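You operate a simulated robot arm through the tools that you are given. There is no shell and no other tool. Be economical: measure what you need, move in short steps, check, and stop when the job is done.

The job below is to be done with a simulated robot arm. You get a single attempt, and the scene is never put back.

## Task
Check the white-clip strip's haze in the dark: strip on the glass, cover on, lamp on, read.
Fine: cover square on the lamp box before the lamp; lamp off again; strip and cover stay, and so do the other strips.
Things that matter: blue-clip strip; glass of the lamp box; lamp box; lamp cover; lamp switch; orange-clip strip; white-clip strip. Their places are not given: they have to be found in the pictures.

The check looks at the end state, three seconds after you hand in, the way a careful person would. Anything else that was tipped, shoved, dropped, spilled or broken makes it a failure. A push-on lid holds only when it is set on centred and level and pressed home; a screw cap is set on level and turned clockwise until tight.

## Robot
A 7-joint arm with a two-finger parallel gripper, fixed in place. Base frame: the origin is at the foot of the arm, x ahead of it, y to its left, z up; the work surface is at about z = 0.864. Lengths are in m, angles in degrees, forces in N, time in s.
With the tool pointing down near the work surface it reaches from about 0.24 to 0.68 m from the base axis. Its first joint turns from -66.0 to 66.0 degrees. Payload 2.4 kg.
Tool frame: the origin (TCP) lies between the finger pads and is the grasp point; the fingertips stand 0.03 m ahead of it; z points along the fingers, y is the line along which they close. The gripper opens to 0.094 m. The fingers are 0.028 m wide and 0.01 m thick; the gripper's body (0.05 by 0.096 m) begins 0.055 m behind the TCP.
Orientation is told as [roll, pitch, yaw] about the base's x, y, z axes, in that order, counted from this pose: with the fingers straight down and closing along the base's y, the tool's x points along the base's -x, its y along +y and its z along -z.

## Interface
- The arm moves only by the tool play_rows. Its argument "steps" is a list of rows, each a list of 7 numbers: the shift along the tool's x, y, z in m, then the turn, a rotation vector about the tool's x, y, z in degrees, then the closure, from 0 (fully open) to 1 (shut). In form: [[x, y, z, rx, ry, rz, grip], ...]. A call has 1 to 10 rows; each row is the pose to reach, as a shift and turn from the pose commanded when the call began, along the tool's axes at that moment. A row lasts 0.2 s, in which the tool goes at most 0.05 m and 8.6 degrees; a call with a longer step from one row to the next is refused whole, and so is a gripper value outside its range. A pose out of reach is approached as far as the arm can. The call stops where the force on the tool passes 60 N (or 10 N more than at its start, if that is more) or the arm is blocked; 0.2 s more then pass. The fingers move at their own pace (about 0.153 m/s each) and stop on an object; they squeeze with about 35 N. The grip force told is the motor's: it shows also when the fingers shut on nothing. Time passes only in rows, and 0.2 s behind the last, so rows that repeat a pose let the fingers close. It gives the time, the measured TCP pose, the force on the tool (base axes), the opening and the grip force at its end, in the units of the frame above (readings bear some noise), with the torque about the TCP (base axes, N m) and any sound that the robot's microphone picked up, and new pictures: "views" is both (left out), scene, wrist or none.
- Cameras (640 x 400 px; columns grow to the right, rows downward): "scene" is fixed at [0.0404, 0.4731, 1.4498]; the picture's right is [-0.75, -0.66, 0.00], its down [-0.33, 0.38, -0.87] and it looks along [0.57, -0.65, -0.50] (base axes); focal length 326 px, centre (320, 200). "wrist" rides on the gripper at [0.076, 0.014, -0.102] in the tool frame; the picture's right is [-0.18, 0.98, 0.00], its down [-0.75, -0.14, -0.64] and it looks along [-0.63, -0.12, 0.77] (tool axes); focal length 243 px, centre (320, 200).
- measure_at(camera, pixels): for up to 12 pixels [column, row] of the newest picture of that camera ("zoom" is the newest enlarged one), the place [x, y, z] in the base frame of the surface seen there, good to about 0.003 m. No time passes.
- close_up(camera, box): a new picture of the part [left, top, right, bottom] of that camera's present view, enlarged. No time passes.
- finish_job(): hands the job in; it is judged then, once.

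Keep the steps short. Do not move on a guess: measure, check each grasp and each placing, and mend mistakes. In all there are 80 turns and 200 pictures (those below and enlarged ones count). Leave the gripper open and the arm clear of the work at the hand-in unless told otherwise, and finish with a single line.

The tools are called after "Call:" by a JSON object that holds its "op" and its "data". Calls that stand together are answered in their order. play_rows: Moves the arm, as the interface text tells. Its arguments: {"type":"object","properties":{"steps":{"type":"array","items":{"type":"array","items":{"type":"number"}}},"views":{"type":"string","enum":["both","scene","wrist","none"]}},"required":["steps"]} The other tools are called the same way: measure_at (camera, pixels) gives the place of the surface under pixels of a picture; close_up (camera, box) takes an enlarged picture of a part of a camera's view; finish_job () hands the job in.

At the start:

```text
time_s: 0.0
eef_pos: [0.2812, -0.2292, 1.2775]
ee_rot: [0.0, 0.0, 0.0]
contact_force: [-0.3, 0.7, 0.1]
moment: [0.0, 0.02, -0.01]
gripper_width: 0.0941
finger_force: 0.0
```

scene: 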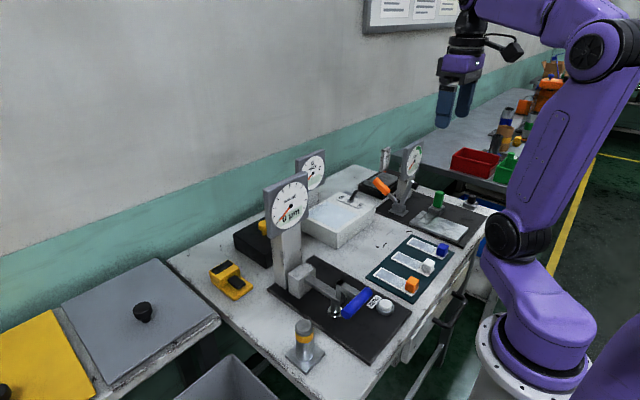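
wrist: 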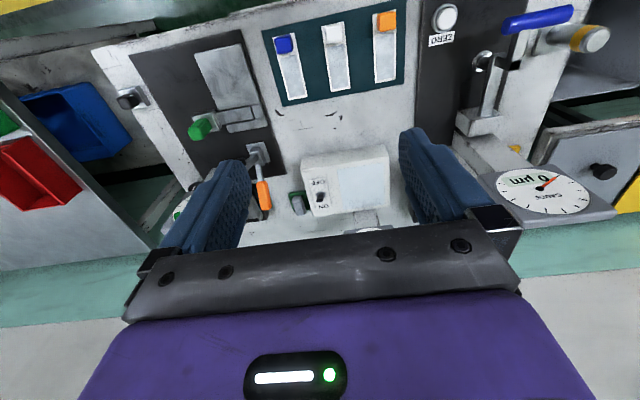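

I see a white box with a switch and glass at scene (338,218), and three strips on a dark mat at (412,265). The cover isn't clear yet, so I'll enlarge both views.

Call:
{"op": "close_up", "data": {"camera": "scene", "box": [220, 130, 500, 305]}}

Call:
{"op": "close_up", "data": {"camera": "wrist", "box": [180, 0, 500, 240]}}

```text
2.29 times, centred on (360, 218) of scene
```

zoom: 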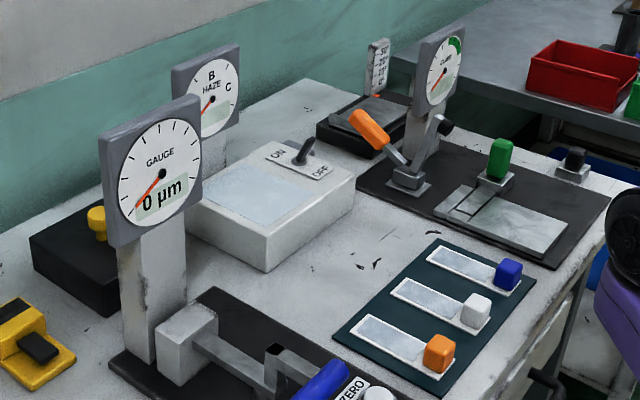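

```text
1.67 times, centred on (340, 120) of wrist
```

zoom: 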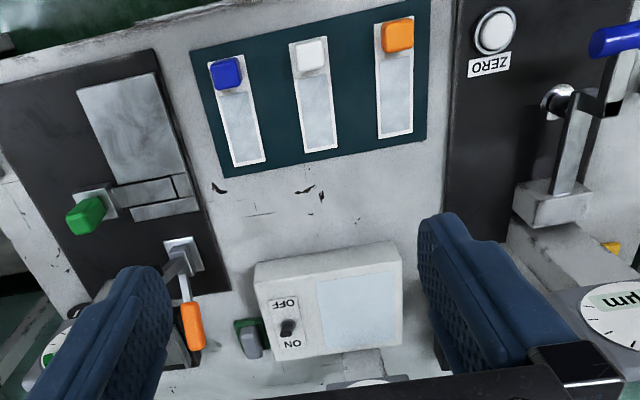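

The black box with a yellow knob at scene (262,224) behind the gauge looks like the lamp cover. The haze dial is behind the lamp box. I'll measure the strips, box, glass, switch and cover.

Call:
{"op": "measure_at", "data": {"camera": "scene", "pixels": [[427.5, 264], [393, 254], [338, 239], [374, 210], [303, 219], [345, 193], [308, 214], [333, 231], [358, 211], [352, 196], [262, 224], [240, 236]]}}

Call:
{"op": "measure_at", "data": {"camera": "wrist", "pixels": [[335, 33], [337, 75], [326, 89], [348, 88], [303, 163], [386, 147], [390, 202], [312, 213], [340, 167], [377, 165], [379, 185], [342, 206]]}}

Call:
{"op": "close_up", "data": {"camera": "scene", "box": [200, 170, 360, 270]}}

```text
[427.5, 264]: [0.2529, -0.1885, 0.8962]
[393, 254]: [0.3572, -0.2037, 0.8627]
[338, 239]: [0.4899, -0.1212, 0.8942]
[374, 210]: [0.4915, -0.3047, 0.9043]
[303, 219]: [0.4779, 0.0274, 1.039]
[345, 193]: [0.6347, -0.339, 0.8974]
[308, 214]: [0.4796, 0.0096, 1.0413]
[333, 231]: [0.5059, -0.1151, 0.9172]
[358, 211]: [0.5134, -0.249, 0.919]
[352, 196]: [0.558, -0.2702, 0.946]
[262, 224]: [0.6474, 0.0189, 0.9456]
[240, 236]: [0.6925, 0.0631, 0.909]
```

```text
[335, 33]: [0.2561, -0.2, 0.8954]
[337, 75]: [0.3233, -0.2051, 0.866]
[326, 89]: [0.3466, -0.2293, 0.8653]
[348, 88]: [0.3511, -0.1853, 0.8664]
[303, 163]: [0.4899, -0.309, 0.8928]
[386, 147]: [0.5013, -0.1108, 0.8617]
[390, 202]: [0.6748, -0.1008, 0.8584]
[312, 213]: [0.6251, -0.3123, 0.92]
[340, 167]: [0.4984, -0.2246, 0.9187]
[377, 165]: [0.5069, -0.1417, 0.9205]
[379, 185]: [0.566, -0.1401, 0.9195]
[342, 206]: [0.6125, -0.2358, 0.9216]
```

```text
4.00 times, centred on (280, 220) of scene
```

zoom: 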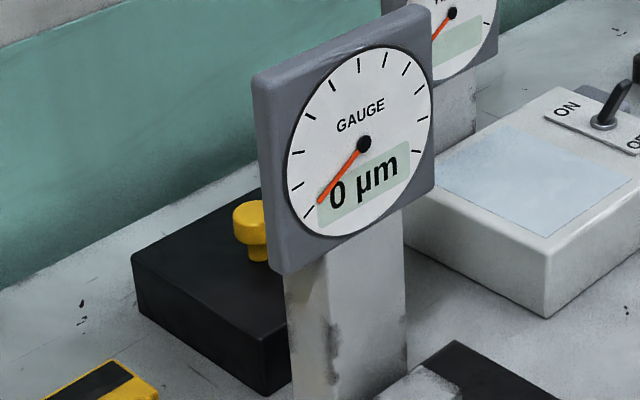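

Lamp box top is near z 0.92, with x 0.49–0.63 and y −0.31 to −0.11. The cover is partly hidden, so I'll move left at this height to view it from the wrist camera.

Call:
{"op": "play_rows", "data": {"steps": [[0, 0.045, 0, 0, 0, 0, 0], [0, 0.09, 0, 0, 0, 0, 0], [0, 0.135, 0, 0, 0, 0, 0], [0, 0.18, 0, 0, 0, 0, 0], [0, 0.22, 0, 0, 0, 0, 0], [0, 0.22, 0, 0, 0, 0, 0]], "views": "both"}}

```text
time_s: 1.4
eef_pos: [0.2789, -0.0087, 1.2786]
ee_rot: [0.0, 0.0, 0.0]
contact_force: [-0.7, 0.2, 0.1]
moment: [0.06, -0.02, 0.0]
gripper_width: 0.0939
finger_force: 0.0
```

scene: 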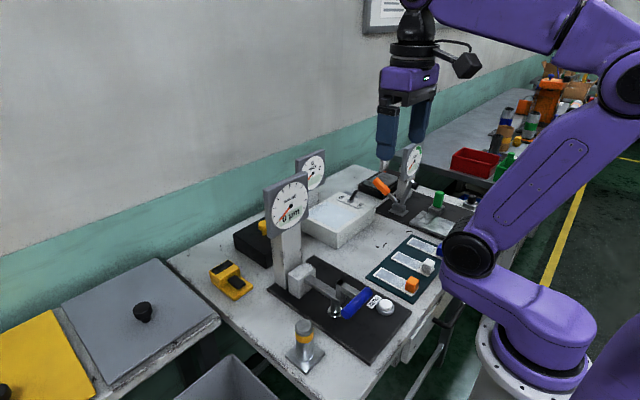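
wrist: 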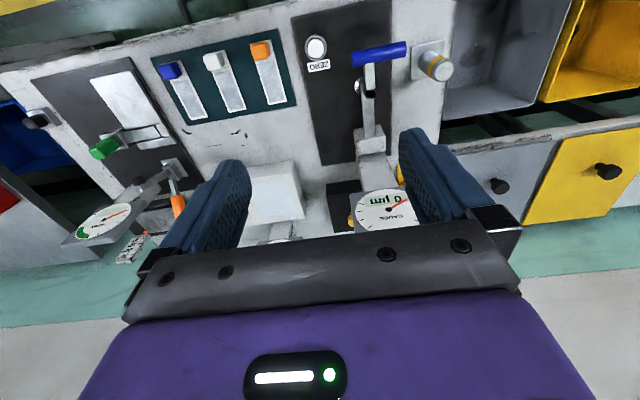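

The cover is mostly behind the gauge. I'll measure gauge heights and cover edges to plan the approach.

Call:
{"op": "measure_at", "data": {"camera": "scene", "pixels": [[268, 190], [302, 176], [306, 214], [272, 236], [304, 156], [322, 155], [235, 236], [263, 260], [261, 220], [234, 233], [250, 222], [268, 265]]}}

Call:
{"op": "measure_at", "data": {"camera": "wrist", "pixels": [[332, 186], [358, 182], [333, 200], [351, 215], [387, 178], [360, 160], [250, 170], [296, 162], [304, 214], [250, 220], [230, 82], [209, 58]]}}

```text
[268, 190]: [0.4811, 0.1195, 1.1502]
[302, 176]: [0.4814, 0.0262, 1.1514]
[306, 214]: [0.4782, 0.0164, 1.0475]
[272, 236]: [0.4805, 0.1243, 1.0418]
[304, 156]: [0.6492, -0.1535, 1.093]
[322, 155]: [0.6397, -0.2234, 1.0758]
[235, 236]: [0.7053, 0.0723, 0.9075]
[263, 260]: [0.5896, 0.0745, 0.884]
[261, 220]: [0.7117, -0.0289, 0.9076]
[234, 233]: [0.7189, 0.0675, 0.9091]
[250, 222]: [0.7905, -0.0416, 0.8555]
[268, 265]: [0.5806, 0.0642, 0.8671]
```

```text
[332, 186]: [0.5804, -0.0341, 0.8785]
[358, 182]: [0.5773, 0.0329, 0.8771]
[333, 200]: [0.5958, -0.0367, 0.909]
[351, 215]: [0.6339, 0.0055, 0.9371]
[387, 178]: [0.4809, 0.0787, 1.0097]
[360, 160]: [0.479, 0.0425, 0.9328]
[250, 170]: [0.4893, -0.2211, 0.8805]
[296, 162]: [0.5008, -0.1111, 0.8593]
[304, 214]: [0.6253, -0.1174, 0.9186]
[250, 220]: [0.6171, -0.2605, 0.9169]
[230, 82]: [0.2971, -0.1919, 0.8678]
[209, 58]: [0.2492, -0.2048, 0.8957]
```

Cover: x 0.58–0.72, y −0.037 to 0.075, top z 0.909, knob at about (0.647, 0.019). The gauge head spans z 1.04–1.15 at x 0.48. Now I'll move above the white-clip strip at roughly (0.255, −0.20) with the fingers half closed.

Call:
{"op": "play_rows", "data": {"steps": [[0.0, -0.045, 0.02, 0, 0, 0, 0.3], [0.01, -0.09, 0.06, 0, 0, 0, 0.45], [0.02, -0.13, 0.1, 0, 0, 0, 0.45], [0.024, -0.165, 0.14, 0, 0, 0, 0.45], [0.024, -0.191, 0.18, 0, 0, 0, 0.45], [0.024, -0.191, 0.22, 0, 0, 0, 0.45], [0.024, -0.191, 0.26, 0, 0, 0, 0.45], [0.024, -0.191, 0.28, 0, 0, 0, 0.45], [0.024, -0.191, 0.28, 0, 0, 0, 0.45]]}}

```text
refused: row 2 steps farther than a row can; nothing moved
```

Call:
{"op": "play_rows", "data": {"steps": [[0.0, -0.04, 0.02, 0, 0, 0, 0.3], [0.006, -0.075, 0.05, 0, 0, 0, 0.45], [0.012, -0.11, 0.08, 0, 0, 0, 0.45], [0.018, -0.145, 0.11, 0, 0, 0, 0.45], [0.024, -0.175, 0.145, 0, 0, 0, 0.45], [0.024, -0.191, 0.185, 0, 0, 0, 0.45], [0.024, -0.191, 0.23, 0, 0, 0, 0.45], [0.024, -0.191, 0.27, 0, 0, 0, 0.45], [0.024, -0.191, 0.27, 0, 0, 0, 0.45]]}}

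```text
time_s: 3.4
eef_pos: [0.2556, -0.2005, 1.01]
ee_rot: [0.1, 0.0, 0.0]
contact_force: [0.6, 0.5, -0.2]
moment: [0.0, -0.05, 0.03]
gripper_width: 0.0517
finger_force: 0.0
```

scene: 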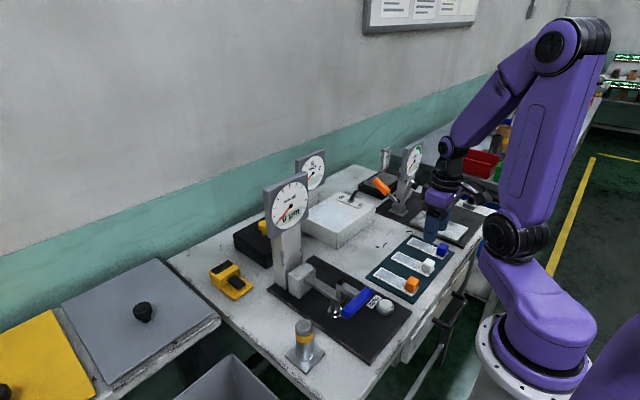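
wrist: 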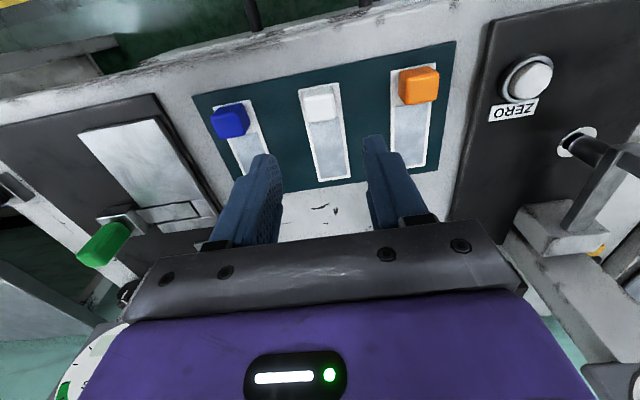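

The white clip is at wrist (320,104). I'll measure the clip and strip corners to get its exact pose.

Call:
{"op": "close_up", "data": {"camera": "wrist", "box": [200, 50, 440, 200]}}

Call:
{"op": "measure_at", "data": {"camera": "wrist", "pixels": [[317, 178], [350, 176], [320, 150], [341, 148], [305, 96], [337, 93], [320, 95], [321, 108], [230, 120], [420, 85], [309, 114], [335, 112]]}}

```text
2.67 times, centred on (320, 125) of wrist
```

zoom: 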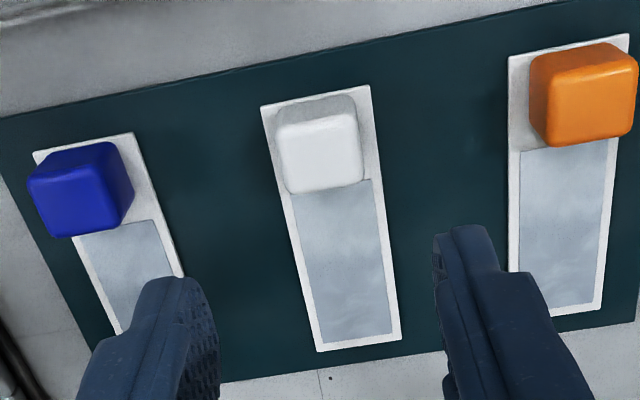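

```text
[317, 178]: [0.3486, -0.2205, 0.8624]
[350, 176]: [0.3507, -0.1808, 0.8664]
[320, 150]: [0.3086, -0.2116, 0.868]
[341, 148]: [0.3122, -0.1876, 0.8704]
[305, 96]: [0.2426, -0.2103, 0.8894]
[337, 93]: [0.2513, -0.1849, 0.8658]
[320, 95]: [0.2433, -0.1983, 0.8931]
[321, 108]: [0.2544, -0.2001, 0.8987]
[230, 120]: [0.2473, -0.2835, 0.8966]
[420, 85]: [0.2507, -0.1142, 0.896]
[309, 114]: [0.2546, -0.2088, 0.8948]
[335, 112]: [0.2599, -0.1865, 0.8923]
```

The strip is aligned with base x, with the clip centred near (0.254, −0.199) and its top at 0.897. I'll lower onto the clip with fingertips just above the strip, then close.

Call:
{"op": "measure_at", "data": {"camera": "zoom", "pixels": [[266, 110], [367, 89], [320, 345], [398, 336], [280, 150], [362, 150], [315, 185], [315, 125], [305, 105]]}}

Call:
{"op": "play_rows", "data": {"steps": [[0.001, 0.001, 0.04, 0, 0, 0, 0.45], [0.001, 0.001, 0.08, 0, 0, 0, 0.45], [0.001, 0.001, 0.1, 0, 0, 0, 0.45], [0.001, 0.001, 0.107, 0, 0, 0, 0.45], [0.001, 0.001, 0.107, 0, 0, 0, 0.45]]}}

```text
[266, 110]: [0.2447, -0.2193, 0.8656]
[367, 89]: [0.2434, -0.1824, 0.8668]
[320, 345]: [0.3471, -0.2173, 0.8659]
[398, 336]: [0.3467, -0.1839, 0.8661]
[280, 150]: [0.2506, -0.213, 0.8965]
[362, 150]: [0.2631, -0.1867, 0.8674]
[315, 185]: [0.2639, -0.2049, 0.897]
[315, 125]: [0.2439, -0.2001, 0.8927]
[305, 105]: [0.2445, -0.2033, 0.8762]
```

```text
time_s: 4.6
eef_pos: [0.2554, -0.199, 0.9024]
ee_rot: [0.0, 0.0, 0.0]
contact_force: [-0.4, 1.0, -1.0]
moment: [-0.01, 0.01, -0.01]
gripper_width: 0.0517
finger_force: 0.1
```

scene: 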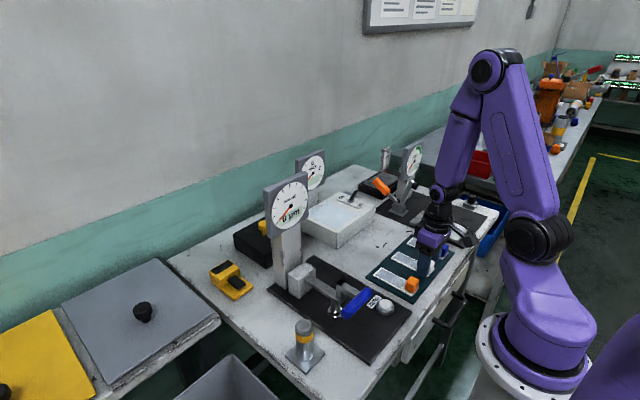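
wrist: 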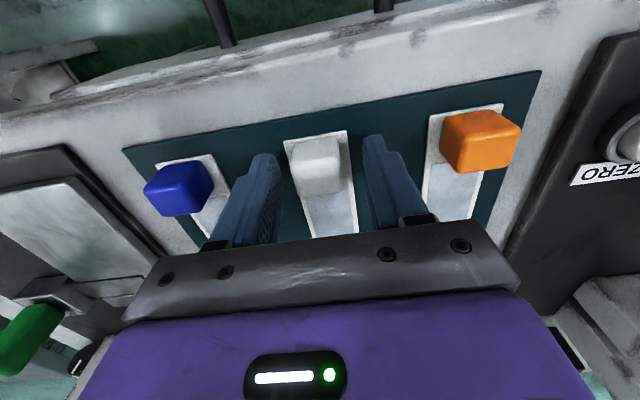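

Fingers straddle the clip at (318,165) with free gaps either side. Now I'll close and lift a little.

Call:
{"op": "play_rows", "data": {"steps": [[0, 0, 0, 0, 0, 0, 0.6], [0, 0, 0, 0, 0, 0, 0.8], [0, 0, 0, 0, 0, 0, 1], [0, 0, 0, 0, 0, 0, 1], [0, 0, -0.02, 0, 0, 0, 1], [0, 0, -0.06, 0, 0, 0, 1], [0, 0, -0.1, 0, 0, 0, 1], [0, 0, -0.13, 0, 0, 0, 1], [0, 0, -0.13, 0, 0, 0, 1]]}}

```text
time_s: 6.6
eef_pos: [0.2551, -0.1999, 1.0325]
ee_rot: [-0.1, 0.0, 0.0]
contact_force: [-1.1, 0.7, -0.3]
moment: [0.0, 0.03, 0.01]
gripper_width: 0.0265
finger_force: 35.0
```

scene: 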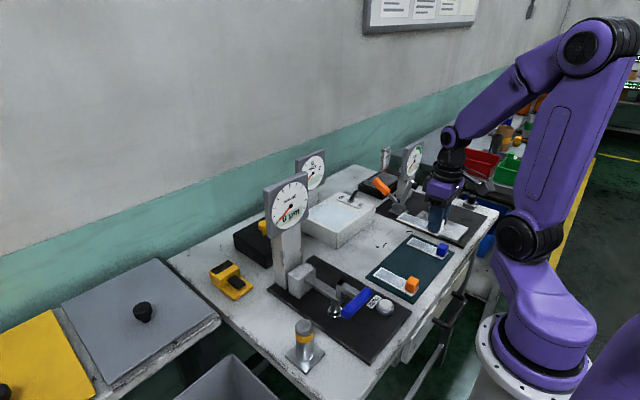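
wrist: 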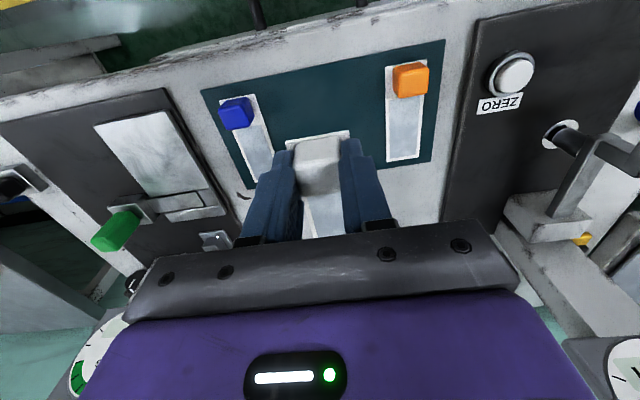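

The strip is held (opening 26.5 mm). I'll advance toward the lamp box and look at the glass closely.

Call:
{"op": "play_rows", "data": {"steps": [[-0.03, 0, -0.02, 0, 0, 0, 1], [-0.07, 0, -0.04, 0, 0, 0, 1], [-0.11, 0, -0.06, 0, 0, 0, 1], [-0.13, 0, -0.08, 0, 0, 0, 1], [-0.13, 0, -0.08, 0, 0, 0, 1]]}}

Call:
{"op": "close_up", "data": {"camera": "scene", "box": [290, 150, 390, 250]}}

Call:
{"op": "close_up", "data": {"camera": "wrist", "box": [180, 80, 480, 260]}}

```text
time_s: 7.8
eef_pos: [0.3845, -0.1992, 1.1114]
ee_rot: [0.1, 0.0, 0.1]
contact_force: [0.5, 0.5, -0.6]
moment: [0.0, 0.01, 0.04]
gripper_width: 0.0269
finger_force: 35.3
```

scene: 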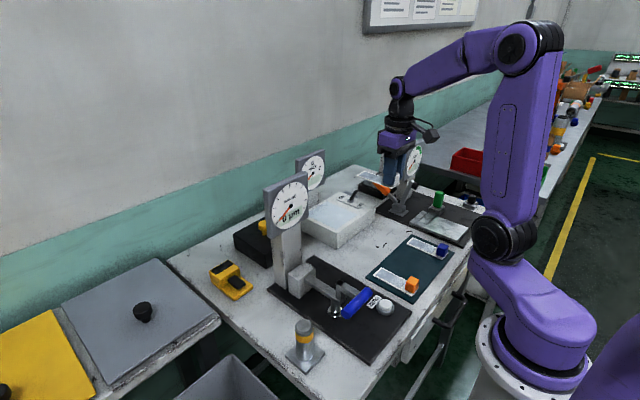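
wrist: 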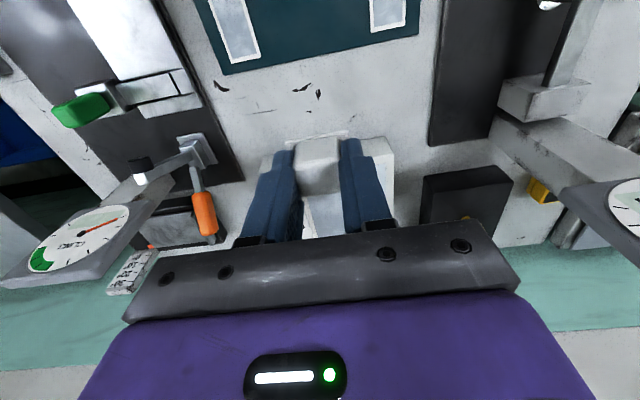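

```text
4.00 times, centred on (340, 200) of scene
```

zoom: 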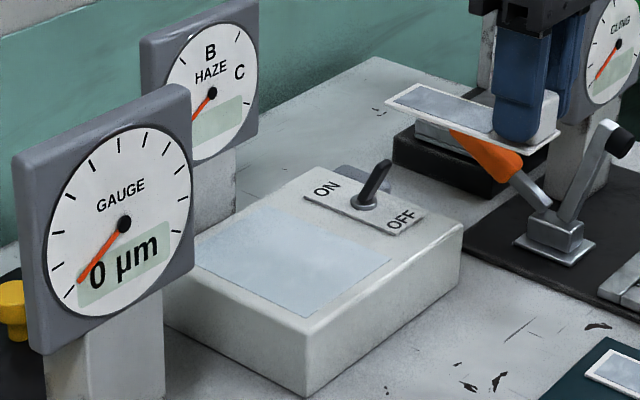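

```text
2.13 times, centred on (330, 170) of wrist
```

zoom: 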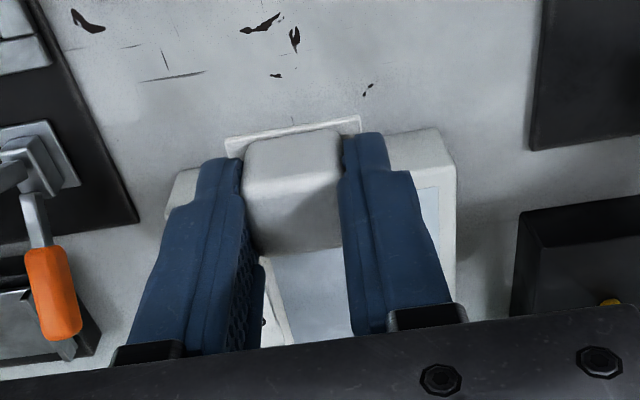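

The box is clear: OFF faces the robot side, ON the far side, and the lever leans to OFF. I'll measure the exact glass and box-top corners plus the switch from the scene.

Call:
{"op": "measure_at", "data": {"camera": "scene", "pixels": [[337, 228], [357, 215], [324, 202.5], [311, 214], [337, 232], [374, 207], [340, 193.5], [309, 218], [351, 200], [356, 191], [360, 204], [342, 197]]}}

Call:
{"op": "measure_at", "data": {"camera": "wrist", "pixels": [[387, 143], [393, 158], [389, 176], [380, 169], [392, 220], [425, 183], [510, 174], [513, 185], [421, 222], [262, 165], [260, 175], [315, 155]]}}

```text
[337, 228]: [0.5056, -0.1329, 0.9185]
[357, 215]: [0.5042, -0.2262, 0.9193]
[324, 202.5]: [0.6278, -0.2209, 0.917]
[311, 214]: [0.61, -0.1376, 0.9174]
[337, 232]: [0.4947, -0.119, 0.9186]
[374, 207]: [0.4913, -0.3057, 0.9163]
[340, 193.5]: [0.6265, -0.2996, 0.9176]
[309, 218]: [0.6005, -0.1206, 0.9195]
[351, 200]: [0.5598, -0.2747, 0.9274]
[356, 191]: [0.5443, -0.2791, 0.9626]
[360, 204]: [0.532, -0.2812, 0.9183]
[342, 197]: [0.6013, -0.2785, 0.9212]
```

```text
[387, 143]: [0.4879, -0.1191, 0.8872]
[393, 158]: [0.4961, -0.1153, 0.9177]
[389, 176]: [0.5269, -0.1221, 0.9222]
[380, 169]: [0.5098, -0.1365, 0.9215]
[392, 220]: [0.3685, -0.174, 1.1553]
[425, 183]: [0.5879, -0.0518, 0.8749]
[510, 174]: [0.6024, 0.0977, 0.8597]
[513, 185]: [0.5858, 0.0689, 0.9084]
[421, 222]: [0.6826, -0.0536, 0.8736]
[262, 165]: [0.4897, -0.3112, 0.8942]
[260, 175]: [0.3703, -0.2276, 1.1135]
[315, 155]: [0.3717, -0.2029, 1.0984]
```

Glass: x 0.503–0.62, y −0.228 to −0.132, centre (0.562, −0.180), z 0.919. The strip centre sits 40 mm ahead of the TCP, so I'll go to (0.5215, −0.179) and lower to just above the glass.

Call:
{"op": "play_rows", "data": {"steps": [[-0.04, 0.005, 0.0, 0, 0, 0, 1], [-0.08, 0.01, 0.02, 0, 0, 0, 1], [-0.12, 0.02, 0.04, 0, 0, 0, 1], [-0.137, 0.02, 0.07, 0, 0, 0, 1], [-0.137, 0.02, 0.11, 0, 0, 0, 1], [-0.137, 0.02, 0.137, 0, 0, 0, 1], [-0.137, 0.02, 0.145, 0, 0, 0, 1], [-0.137, 0.02, 0.145, 0, 0, 0, 1]]}}

Call:
{"op": "close_up", "data": {"camera": "scene", "box": [290, 150, 390, 250]}}

```text
time_s: 9.6
eef_pos: [0.5214, -0.1801, 0.9671]
ee_rot: [0.0, -0.1, 0.0]
contact_force: [-0.6, 0.0, 0.1]
moment: [-0.01, 0.04, 0.01]
gripper_width: 0.0267
finger_force: 34.8
```

scene: 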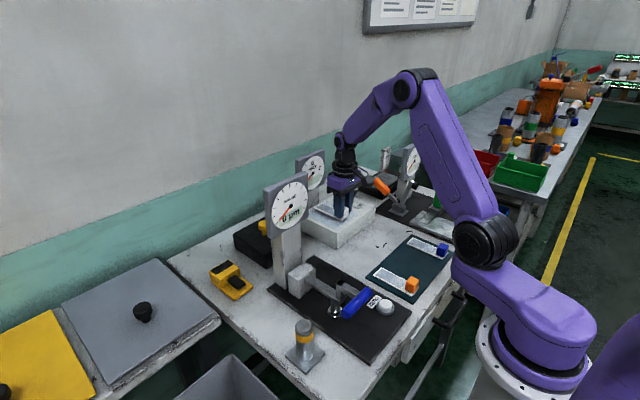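
wrist: 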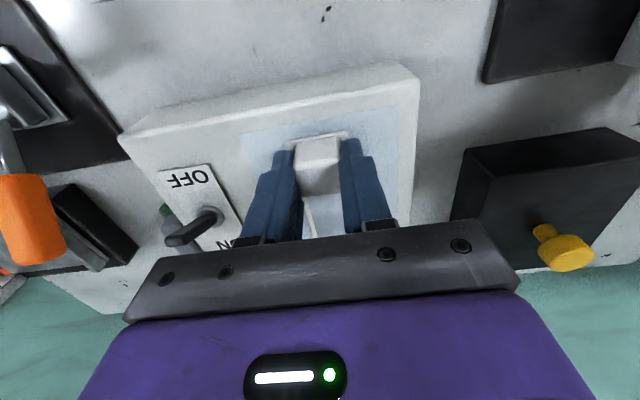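

```text
4.00 times, centred on (340, 200) of scene
```

zoom: 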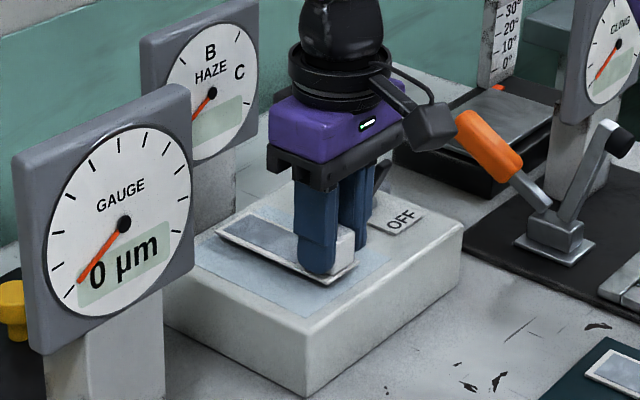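

The strip hovers centred over the glass. I'll lower slowly to contact, and measure the cover from this wrist view too.

Call:
{"op": "measure_at", "data": {"camera": "wrist", "pixels": [[466, 152], [618, 130], [450, 215], [640, 160], [545, 232], [568, 250], [480, 210], [640, 140], [580, 180], [492, 160], [592, 148], [182, 236]]}}

Call:
{"op": "play_rows", "data": {"steps": [[0, 0, 0.003, 0, 0, 0, 1], [0, 0, 0.005, 0, 0, 0, 1], [0, 0, 0.007, 0, 0, 0, 1], [0, 0, 0.009, 0, 0, 0, 1], [0, 0, 0.009, 0, 0, 0, 1]]}}

Call:
{"op": "close_up", "data": {"camera": "scene", "box": [310, 170, 380, 220]}}

```text
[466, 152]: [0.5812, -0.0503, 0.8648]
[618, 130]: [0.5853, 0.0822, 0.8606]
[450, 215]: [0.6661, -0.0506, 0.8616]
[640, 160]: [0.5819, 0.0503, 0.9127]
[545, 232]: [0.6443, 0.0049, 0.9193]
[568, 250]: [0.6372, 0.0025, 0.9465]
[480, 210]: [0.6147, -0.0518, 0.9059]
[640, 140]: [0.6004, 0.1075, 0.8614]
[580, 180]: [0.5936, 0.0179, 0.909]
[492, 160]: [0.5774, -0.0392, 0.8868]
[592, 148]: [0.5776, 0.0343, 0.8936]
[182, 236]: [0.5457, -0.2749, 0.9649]
```

```text
time_s: 10.8
eef_pos: [0.5225, -0.1798, 0.9571]
ee_rot: [0.0, 0.0, 0.1]
contact_force: [-1.1, -0.3, 1.1]
moment: [0.02, 0.07, 0.01]
gripper_width: 0.0262
finger_force: 35.0
```

scene: 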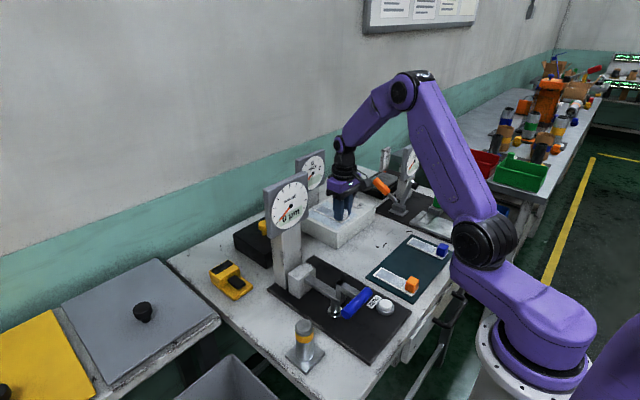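
wrist: 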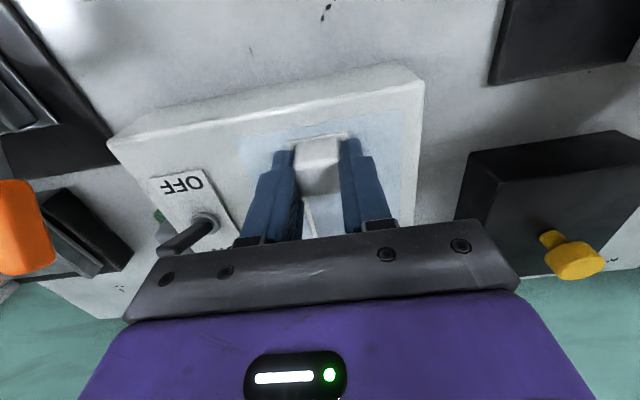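

```text
8.00 times, centred on (345, 195) of scene
```

zoom: 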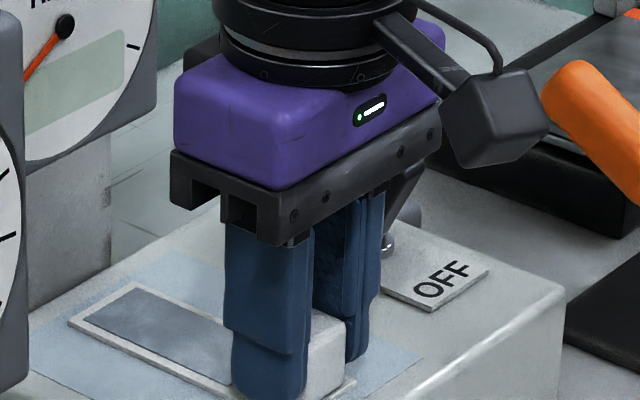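

It's at or very near contact. I'll nudge down 1–2 mm more, watching the force.

Call:
{"op": "play_rows", "data": {"steps": [[0, 0, 0.001, 0, 0, 0, 1], [0, 0, 0.002, 0, 0, 0, 1], [0, 0, 0.002, 0, 0, 0, 1]], "views": "none"}}

```text
time_s: 11.6
eef_pos: [0.523, -0.1793, 0.9572]
ee_rot: [-0.1, -0.4, -0.1]
contact_force: [-4.6, -2.6, 27.2]
moment: [-0.04, 0.11, -0.02]
gripper_width: 0.0269
finger_force: 35.3
```

Contact confirmed (27 N). I'll relieve the pressure, open, and rise straight up.

Call:
{"op": "play_rows", "data": {"steps": [[0, 0, -0.002, 0, 0, 0, 1], [0, 0, -0.002, 0, 0, 0, 0.8], [0, 0, -0.002, 0, 0, 0, 0.6], [0, 0, -0.002, 0, 0, 0, 0.5], [0, 0, -0.002, 0, 0, 0, 0.5], [0, 0, -0.03, 0, 0, 0, 0.5], [0, 0, -0.07, 0, 0, 0, 0.5], [0, 0, -0.11, 0, 0, 0, 0.5], [0, 0, -0.15, 0, 0, 0, 0.5]]}}

Call:
{"op": "close_up", "data": {"camera": "scene", "box": [290, 150, 390, 250]}}

```text
time_s: 13.6
eef_pos: [0.521, -0.1793, 1.1062]
ee_rot: [0.0, 0.1, -0.1]
contact_force: [-0.6, -0.2, -0.2]
moment: [0.0, -0.02, 0.0]
gripper_width: 0.0472
finger_force: 0.1
```

scene: 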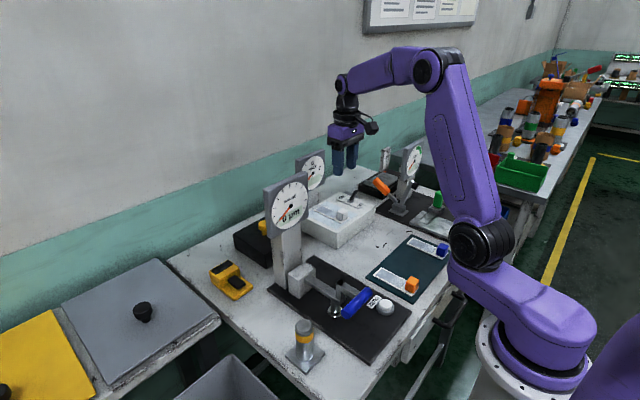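
wrist: 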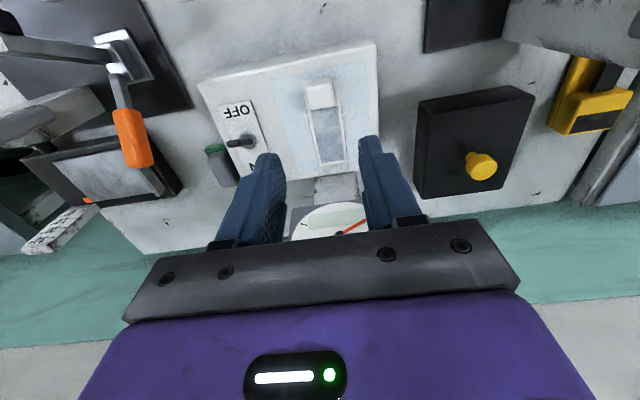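

```text
4.00 times, centred on (340, 200) of scene
```

zoom: 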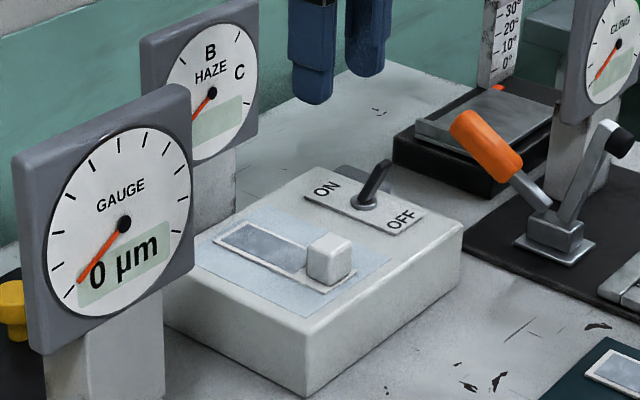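

Strip lies flat and centred on the glass. The cover is now fully visible in the wrist view. I'll enlarge it and measure its corners and knob.

Call:
{"op": "close_up", "data": {"camera": "wrist", "box": [190, 30, 550, 255]}}

Call:
{"op": "measure_at", "data": {"camera": "wrist", "pixels": [[420, 106], [520, 89], [530, 98], [516, 183], [424, 193], [470, 155], [482, 167], [484, 156], [470, 172], [496, 168], [484, 180], [450, 140]]}}

Call:
{"op": "measure_at", "data": {"camera": "wrist", "pixels": [[275, 115], [363, 68], [372, 145], [376, 48], [368, 168], [290, 178], [206, 93], [310, 88], [332, 80], [322, 160], [340, 155], [240, 141]]}}

```text
1.78 times, centred on (370, 142) of wrist
```

zoom: 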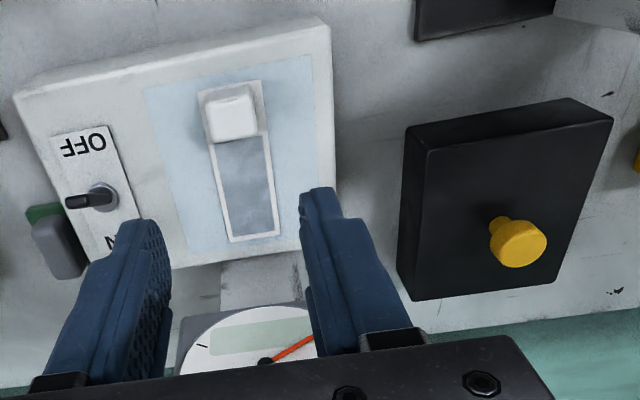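

```text
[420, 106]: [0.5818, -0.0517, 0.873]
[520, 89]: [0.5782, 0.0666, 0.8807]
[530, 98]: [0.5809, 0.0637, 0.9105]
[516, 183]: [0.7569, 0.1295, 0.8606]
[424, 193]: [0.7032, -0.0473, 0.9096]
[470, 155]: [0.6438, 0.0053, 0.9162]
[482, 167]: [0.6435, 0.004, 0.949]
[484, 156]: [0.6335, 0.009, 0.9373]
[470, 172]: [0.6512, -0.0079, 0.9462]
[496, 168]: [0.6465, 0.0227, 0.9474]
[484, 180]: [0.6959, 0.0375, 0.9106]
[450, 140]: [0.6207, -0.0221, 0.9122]
```

```text
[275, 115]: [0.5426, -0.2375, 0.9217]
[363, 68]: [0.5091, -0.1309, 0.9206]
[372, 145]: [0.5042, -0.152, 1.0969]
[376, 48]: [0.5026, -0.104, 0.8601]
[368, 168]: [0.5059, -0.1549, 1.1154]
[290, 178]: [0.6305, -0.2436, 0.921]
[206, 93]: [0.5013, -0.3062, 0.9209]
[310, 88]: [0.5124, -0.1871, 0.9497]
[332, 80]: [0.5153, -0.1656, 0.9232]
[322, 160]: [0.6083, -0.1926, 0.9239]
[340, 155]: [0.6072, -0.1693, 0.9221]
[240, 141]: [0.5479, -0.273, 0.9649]
```

Cover: x 0.578–0.708, y −0.052 to 0.066, so its centre is about (0.643, 0.007), aligned to the base axes. I'll check obstacle extents (haze head, gauge depth) before moving in.

Call:
{"op": "measure_at", "data": {"camera": "wrist", "pixels": [[330, 182], [290, 212], [300, 224], [345, 206], [352, 180], [345, 188], [600, 15], [630, 40], [550, 10]]}}

Call:
{"op": "measure_at", "data": {"camera": "scene", "pixels": [[307, 214], [307, 176], [299, 173], [268, 187], [300, 235], [277, 245], [325, 180], [318, 200], [324, 170], [298, 157]]}}

```text
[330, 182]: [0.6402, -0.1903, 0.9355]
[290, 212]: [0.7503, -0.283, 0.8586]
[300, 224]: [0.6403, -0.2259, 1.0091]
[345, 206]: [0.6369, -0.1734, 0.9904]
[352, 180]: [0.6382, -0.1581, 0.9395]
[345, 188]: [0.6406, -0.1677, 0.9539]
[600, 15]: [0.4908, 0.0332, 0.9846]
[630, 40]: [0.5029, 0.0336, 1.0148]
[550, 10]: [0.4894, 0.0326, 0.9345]
```

```text
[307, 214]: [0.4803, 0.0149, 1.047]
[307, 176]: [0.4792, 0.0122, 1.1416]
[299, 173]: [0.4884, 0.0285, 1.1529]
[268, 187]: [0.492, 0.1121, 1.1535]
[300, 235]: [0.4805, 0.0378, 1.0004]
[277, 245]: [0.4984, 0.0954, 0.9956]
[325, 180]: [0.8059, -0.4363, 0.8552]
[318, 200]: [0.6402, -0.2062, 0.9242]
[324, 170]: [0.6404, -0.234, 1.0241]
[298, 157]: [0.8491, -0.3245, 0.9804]
```

Obstacles are clear: the haze post face is at x 0.638, the gauge is within x ≤ 0.52. I'll move above the knob at about (0.6445, 0.006), staying high.

Call:
{"op": "play_rows", "data": {"steps": [[0, 0.03, -0.02, 0, 0, 0, 0.4], [0, 0.07, -0.04, 0, 0, 0, 0.4], [-0.02, 0.11, -0.04, 0, 0, 0, 0.4], [-0.055, 0.14, -0.04, 0, 0, 0, 0.4], [-0.09, 0.17, -0.03, 0, 0, 0, 0.4], [-0.123, 0.185, -0.01, 0, 0, 0, 0.4], [-0.123, 0.185, 0.03, 0, 0, 0, 0.4], [-0.123, 0.185, 0.07, 0, 0, 0, 0.4], [-0.123, 0.185, 0.1, 0, 0, 0, 0.4], [-0.123, 0.185, 0.1, 0, 0, 0, 0.4]]}}

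Call:
{"op": "close_up", "data": {"camera": "scene", "box": [200, 130, 360, 270]}}

Call:
{"op": "close_up", "data": {"camera": "wrist", "box": [200, 60, 440, 240]}}

```text
time_s: 15.8
eef_pos: [0.6462, 0.0072, 1.0037]
ee_rot: [0.0, 0.0, 0.0]
contact_force: [-0.3, 0.3, -0.5]
moment: [0.0, 0.03, -0.01]
gripper_width: 0.0563
finger_force: 0.1
```

scene: 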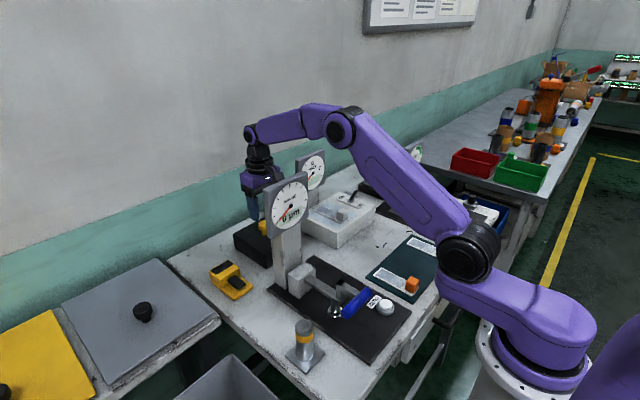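
wrist: 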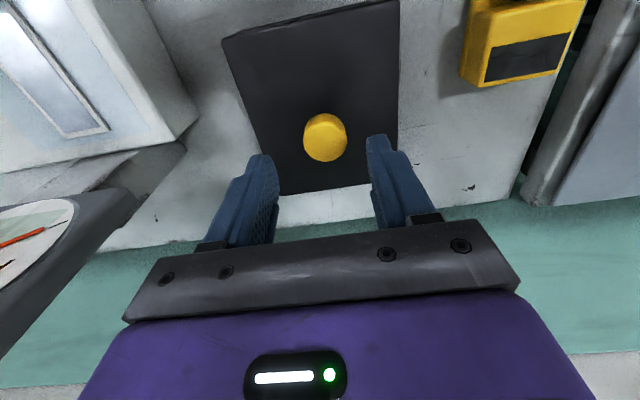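

```text
2.86 times, centred on (280, 200) of scene
```

zoom: 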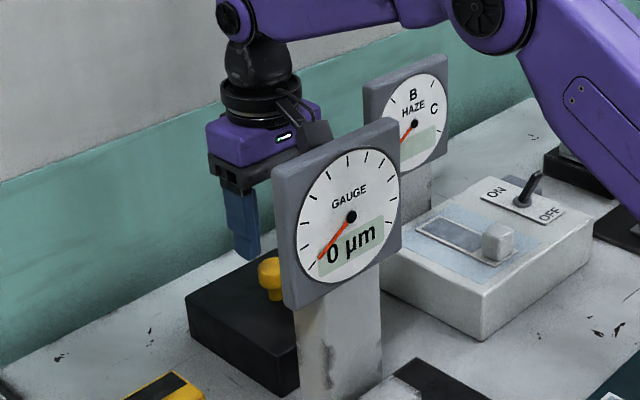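

```text
2.22 times, centred on (320, 150) of wrist
```

zoom: 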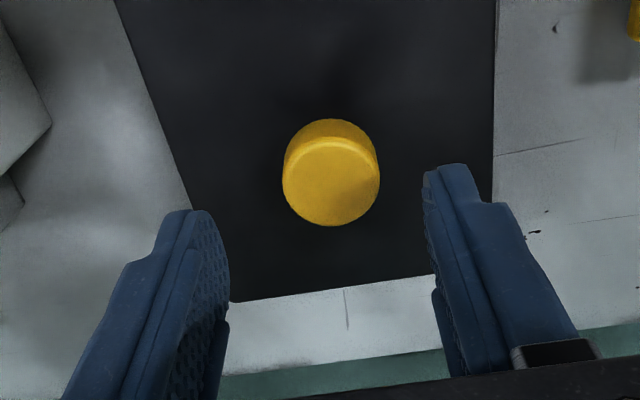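

The knob is centred between the fingers. The forearm passes over the gauge head, so before lowering I'll measure that clearance along with the exact knob and cover positions.

Call:
{"op": "measure_at", "data": {"camera": "scene", "pixels": [[262, 144], [290, 137], [310, 134], [330, 148], [360, 165], [380, 185], [400, 210], [308, 168], [283, 174]]}}

Call:
{"op": "measure_at", "data": {"camera": "wrist", "pixels": [[325, 143], [305, 140], [346, 140], [325, 124], [325, 158], [225, 42], [395, 4], [283, 193], [370, 183], [397, 60], [243, 95], [397, 120]]}}

```text
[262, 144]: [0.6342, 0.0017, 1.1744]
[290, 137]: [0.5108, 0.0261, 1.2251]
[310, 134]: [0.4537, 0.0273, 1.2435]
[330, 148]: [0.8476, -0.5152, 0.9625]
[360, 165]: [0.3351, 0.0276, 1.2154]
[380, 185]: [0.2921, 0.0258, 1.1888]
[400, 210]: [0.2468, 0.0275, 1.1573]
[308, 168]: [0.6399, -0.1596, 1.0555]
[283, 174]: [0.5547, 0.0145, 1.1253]
```

```text
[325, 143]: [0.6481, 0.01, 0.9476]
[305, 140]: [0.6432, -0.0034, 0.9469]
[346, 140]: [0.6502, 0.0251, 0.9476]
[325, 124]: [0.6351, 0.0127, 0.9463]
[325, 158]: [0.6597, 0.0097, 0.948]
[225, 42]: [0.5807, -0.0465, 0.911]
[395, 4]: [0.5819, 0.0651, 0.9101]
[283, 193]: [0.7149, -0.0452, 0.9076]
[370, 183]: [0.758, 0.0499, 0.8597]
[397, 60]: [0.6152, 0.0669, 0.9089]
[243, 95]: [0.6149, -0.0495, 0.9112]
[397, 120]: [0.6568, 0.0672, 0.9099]
```

Knob centre is (0.6475, 0.010), and the cover centre matches. The forearm underside is about 6–7 cm above the gauge top (1.153). I'll grip the knob high (TCP ≈ 0.957) and lower halfway first to check clearance.

Call:
{"op": "play_rows", "data": {"steps": [[-0.001, 0.003, 0.01, 0, 0, 0, 0.4], [-0.001, 0.003, 0.02, 0, 0, 0, 0.4], [-0.001, 0.003, 0.025, 0, 0, 0, 0.4]], "views": "scene"}}

Call:
{"op": "close_up", "data": {"camera": "scene", "box": [230, 90, 390, 190]}}

```text
time_s: 16.6
eef_pos: [0.6459, 0.0107, 0.9801]
ee_rot: [0.0, 0.0, 0.1]
contact_force: [0.3, -0.2, -0.1]
moment: [0.0, 0.01, -0.01]
gripper_width: 0.0566
finger_force: 0.1
```

scene: 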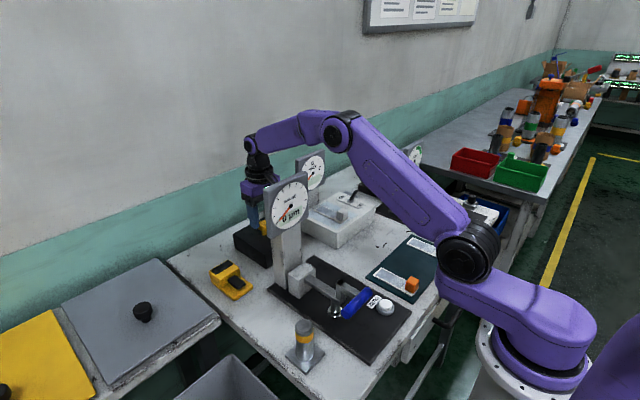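

```text
4.00 times, centred on (310, 140) of scene
```

zoom: 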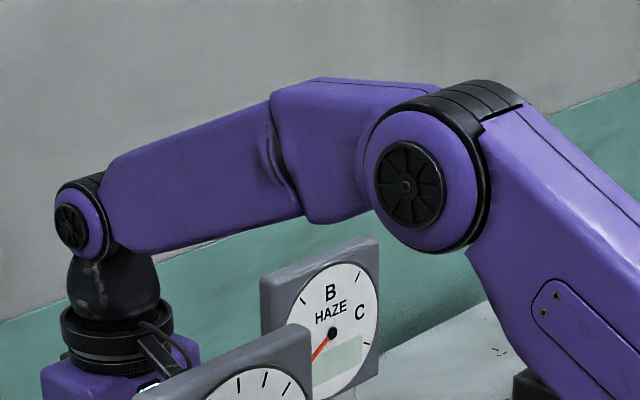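

Call:
{"op": "measure_at", "data": {"camera": "zoom", "pixels": [[130, 248], [160, 244], [200, 236], [250, 226], [280, 217], [310, 217], [360, 205], [420, 246], [460, 235], [310, 328], [200, 355]]}}

```text
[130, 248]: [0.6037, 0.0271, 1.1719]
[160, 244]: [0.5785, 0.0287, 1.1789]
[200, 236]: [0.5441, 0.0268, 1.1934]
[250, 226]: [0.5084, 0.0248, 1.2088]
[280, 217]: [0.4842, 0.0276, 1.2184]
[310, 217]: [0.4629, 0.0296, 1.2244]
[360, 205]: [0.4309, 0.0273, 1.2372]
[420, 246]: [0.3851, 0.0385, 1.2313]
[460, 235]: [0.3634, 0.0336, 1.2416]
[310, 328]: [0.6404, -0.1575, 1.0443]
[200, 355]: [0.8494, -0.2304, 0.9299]
```

At the gauge's x the forearm underside is at 1.21, leaving over 3 cm after lowering. I'll go down 28 mm, then close on the knob.

Call:
{"op": "play_rows", "data": {"steps": [[-0.001, 0, 0.01, 0, 0, 0, 0.4], [-0.001, 0, 0.02, 0, 0, 0, 0.4], [-0.001, 0, 0.028, 0, 0, 0, 0.4], [-0.001, 0, 0.028, 0, 0, 0, 0.6], [-0.001, 0, 0.028, 0, 0, 0, 0.8], [-0.001, 0, 0.028, 0, 0, 0, 1], [-0.001, 0, 0.028, 0, 0, 0, 1]]}}

Call:
{"op": "close_up", "data": {"camera": "scene", "box": [200, 130, 360, 270]}}

```text
time_s: 18.2
eef_pos: [0.6485, 0.0085, 0.952]
ee_rot: [0.0, 0.0, 0.1]
contact_force: [0.9, 0.7, 0.4]
moment: [0.02, -0.01, -0.01]
gripper_width: 0.0308
finger_force: 35.3
```

scene: 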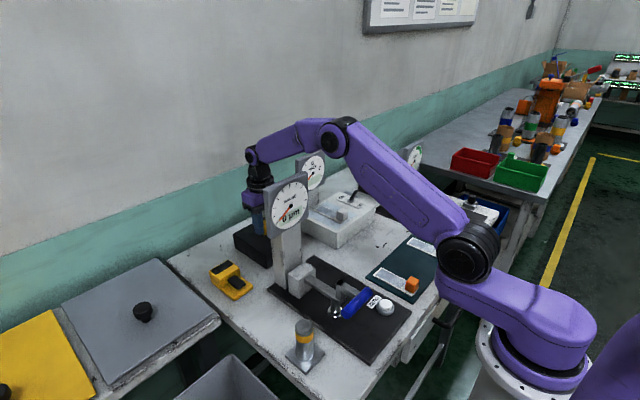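
wrist: 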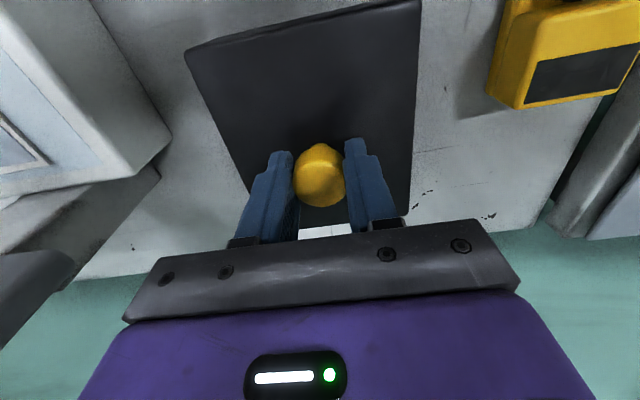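

```text
2.86 times, centred on (280, 200) of scene
```

zoom: 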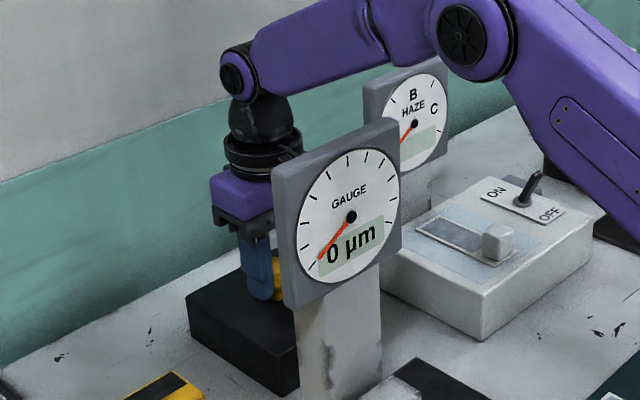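

The knob is gripped (30.8 mm). I'll lift straight up 0.11 m.

Call:
{"op": "play_rows", "data": {"steps": [[0, 0, -0.01, 0, 0, 0, 1], [0, 0, -0.03, 0, 0, 0, 1], [0, 0, -0.06, 0, 0, 0, 1], [0, 0, -0.09, 0, 0, 0, 1], [0, 0, -0.115, 0, 0, 0, 1], [0, 0, -0.115, 0, 0, 0, 1]]}}

Call:
{"op": "close_up", "data": {"camera": "scene", "box": [200, 130, 360, 270]}}

```text
time_s: 19.6
eef_pos: [0.6458, 0.0086, 1.0675]
ee_rot: [-0.1, 0.2, -0.1]
contact_force: [0.5, 0.3, -1.8]
moment: [0.02, -0.02, -0.02]
gripper_width: 0.0311
finger_force: 35.6
```

scene: 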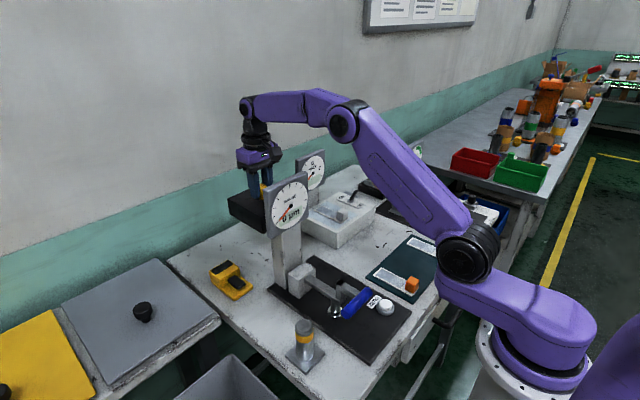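
wrist: 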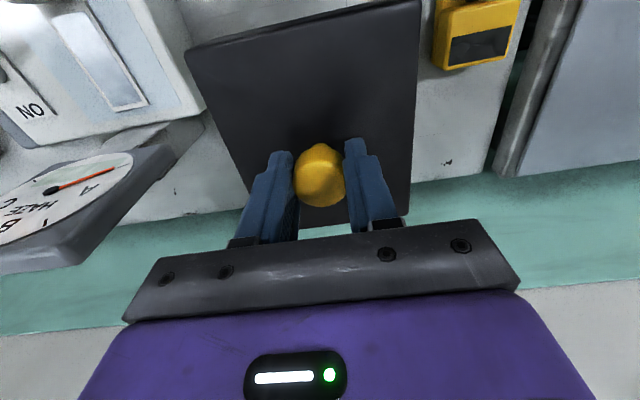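

```text
2.86 times, centred on (280, 200) of scene
```

zoom: 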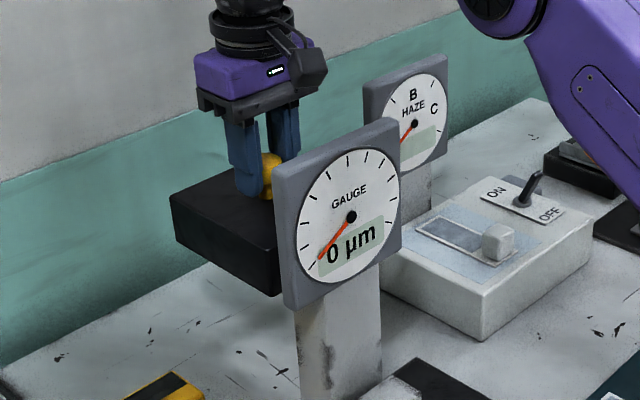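

The cover is held level. I'll measure its position and yaw in the grip.

Call:
{"op": "measure_at", "data": {"camera": "wrist", "pixels": [[192, 52], [416, 6], [215, 110], [238, 165], [414, 90], [409, 190], [300, 28], [250, 40], [360, 16], [410, 212], [200, 80]]}}

Call:
{"op": "close_up", "data": {"camera": "wrist", "box": [170, 0, 440, 230]}}

```text
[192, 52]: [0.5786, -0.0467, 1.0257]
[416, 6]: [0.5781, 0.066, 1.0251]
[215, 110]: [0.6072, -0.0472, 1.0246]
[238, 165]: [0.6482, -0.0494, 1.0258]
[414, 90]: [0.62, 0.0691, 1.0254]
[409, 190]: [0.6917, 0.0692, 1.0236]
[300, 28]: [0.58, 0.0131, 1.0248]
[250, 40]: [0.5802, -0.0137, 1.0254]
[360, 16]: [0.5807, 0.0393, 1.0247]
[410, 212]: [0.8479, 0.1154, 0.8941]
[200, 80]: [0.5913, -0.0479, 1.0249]
```

```text
1.74 times, centred on (305, 115) of wrist
```

zoom: 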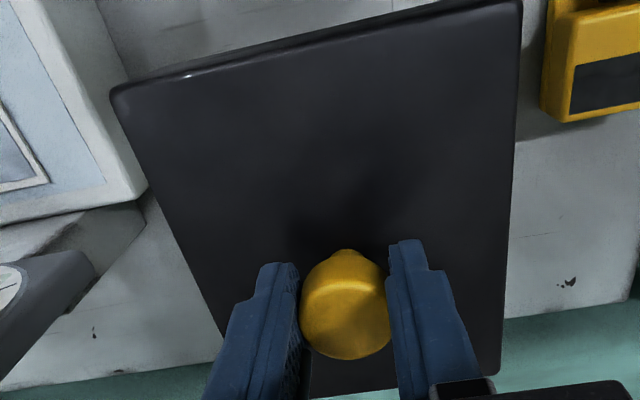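

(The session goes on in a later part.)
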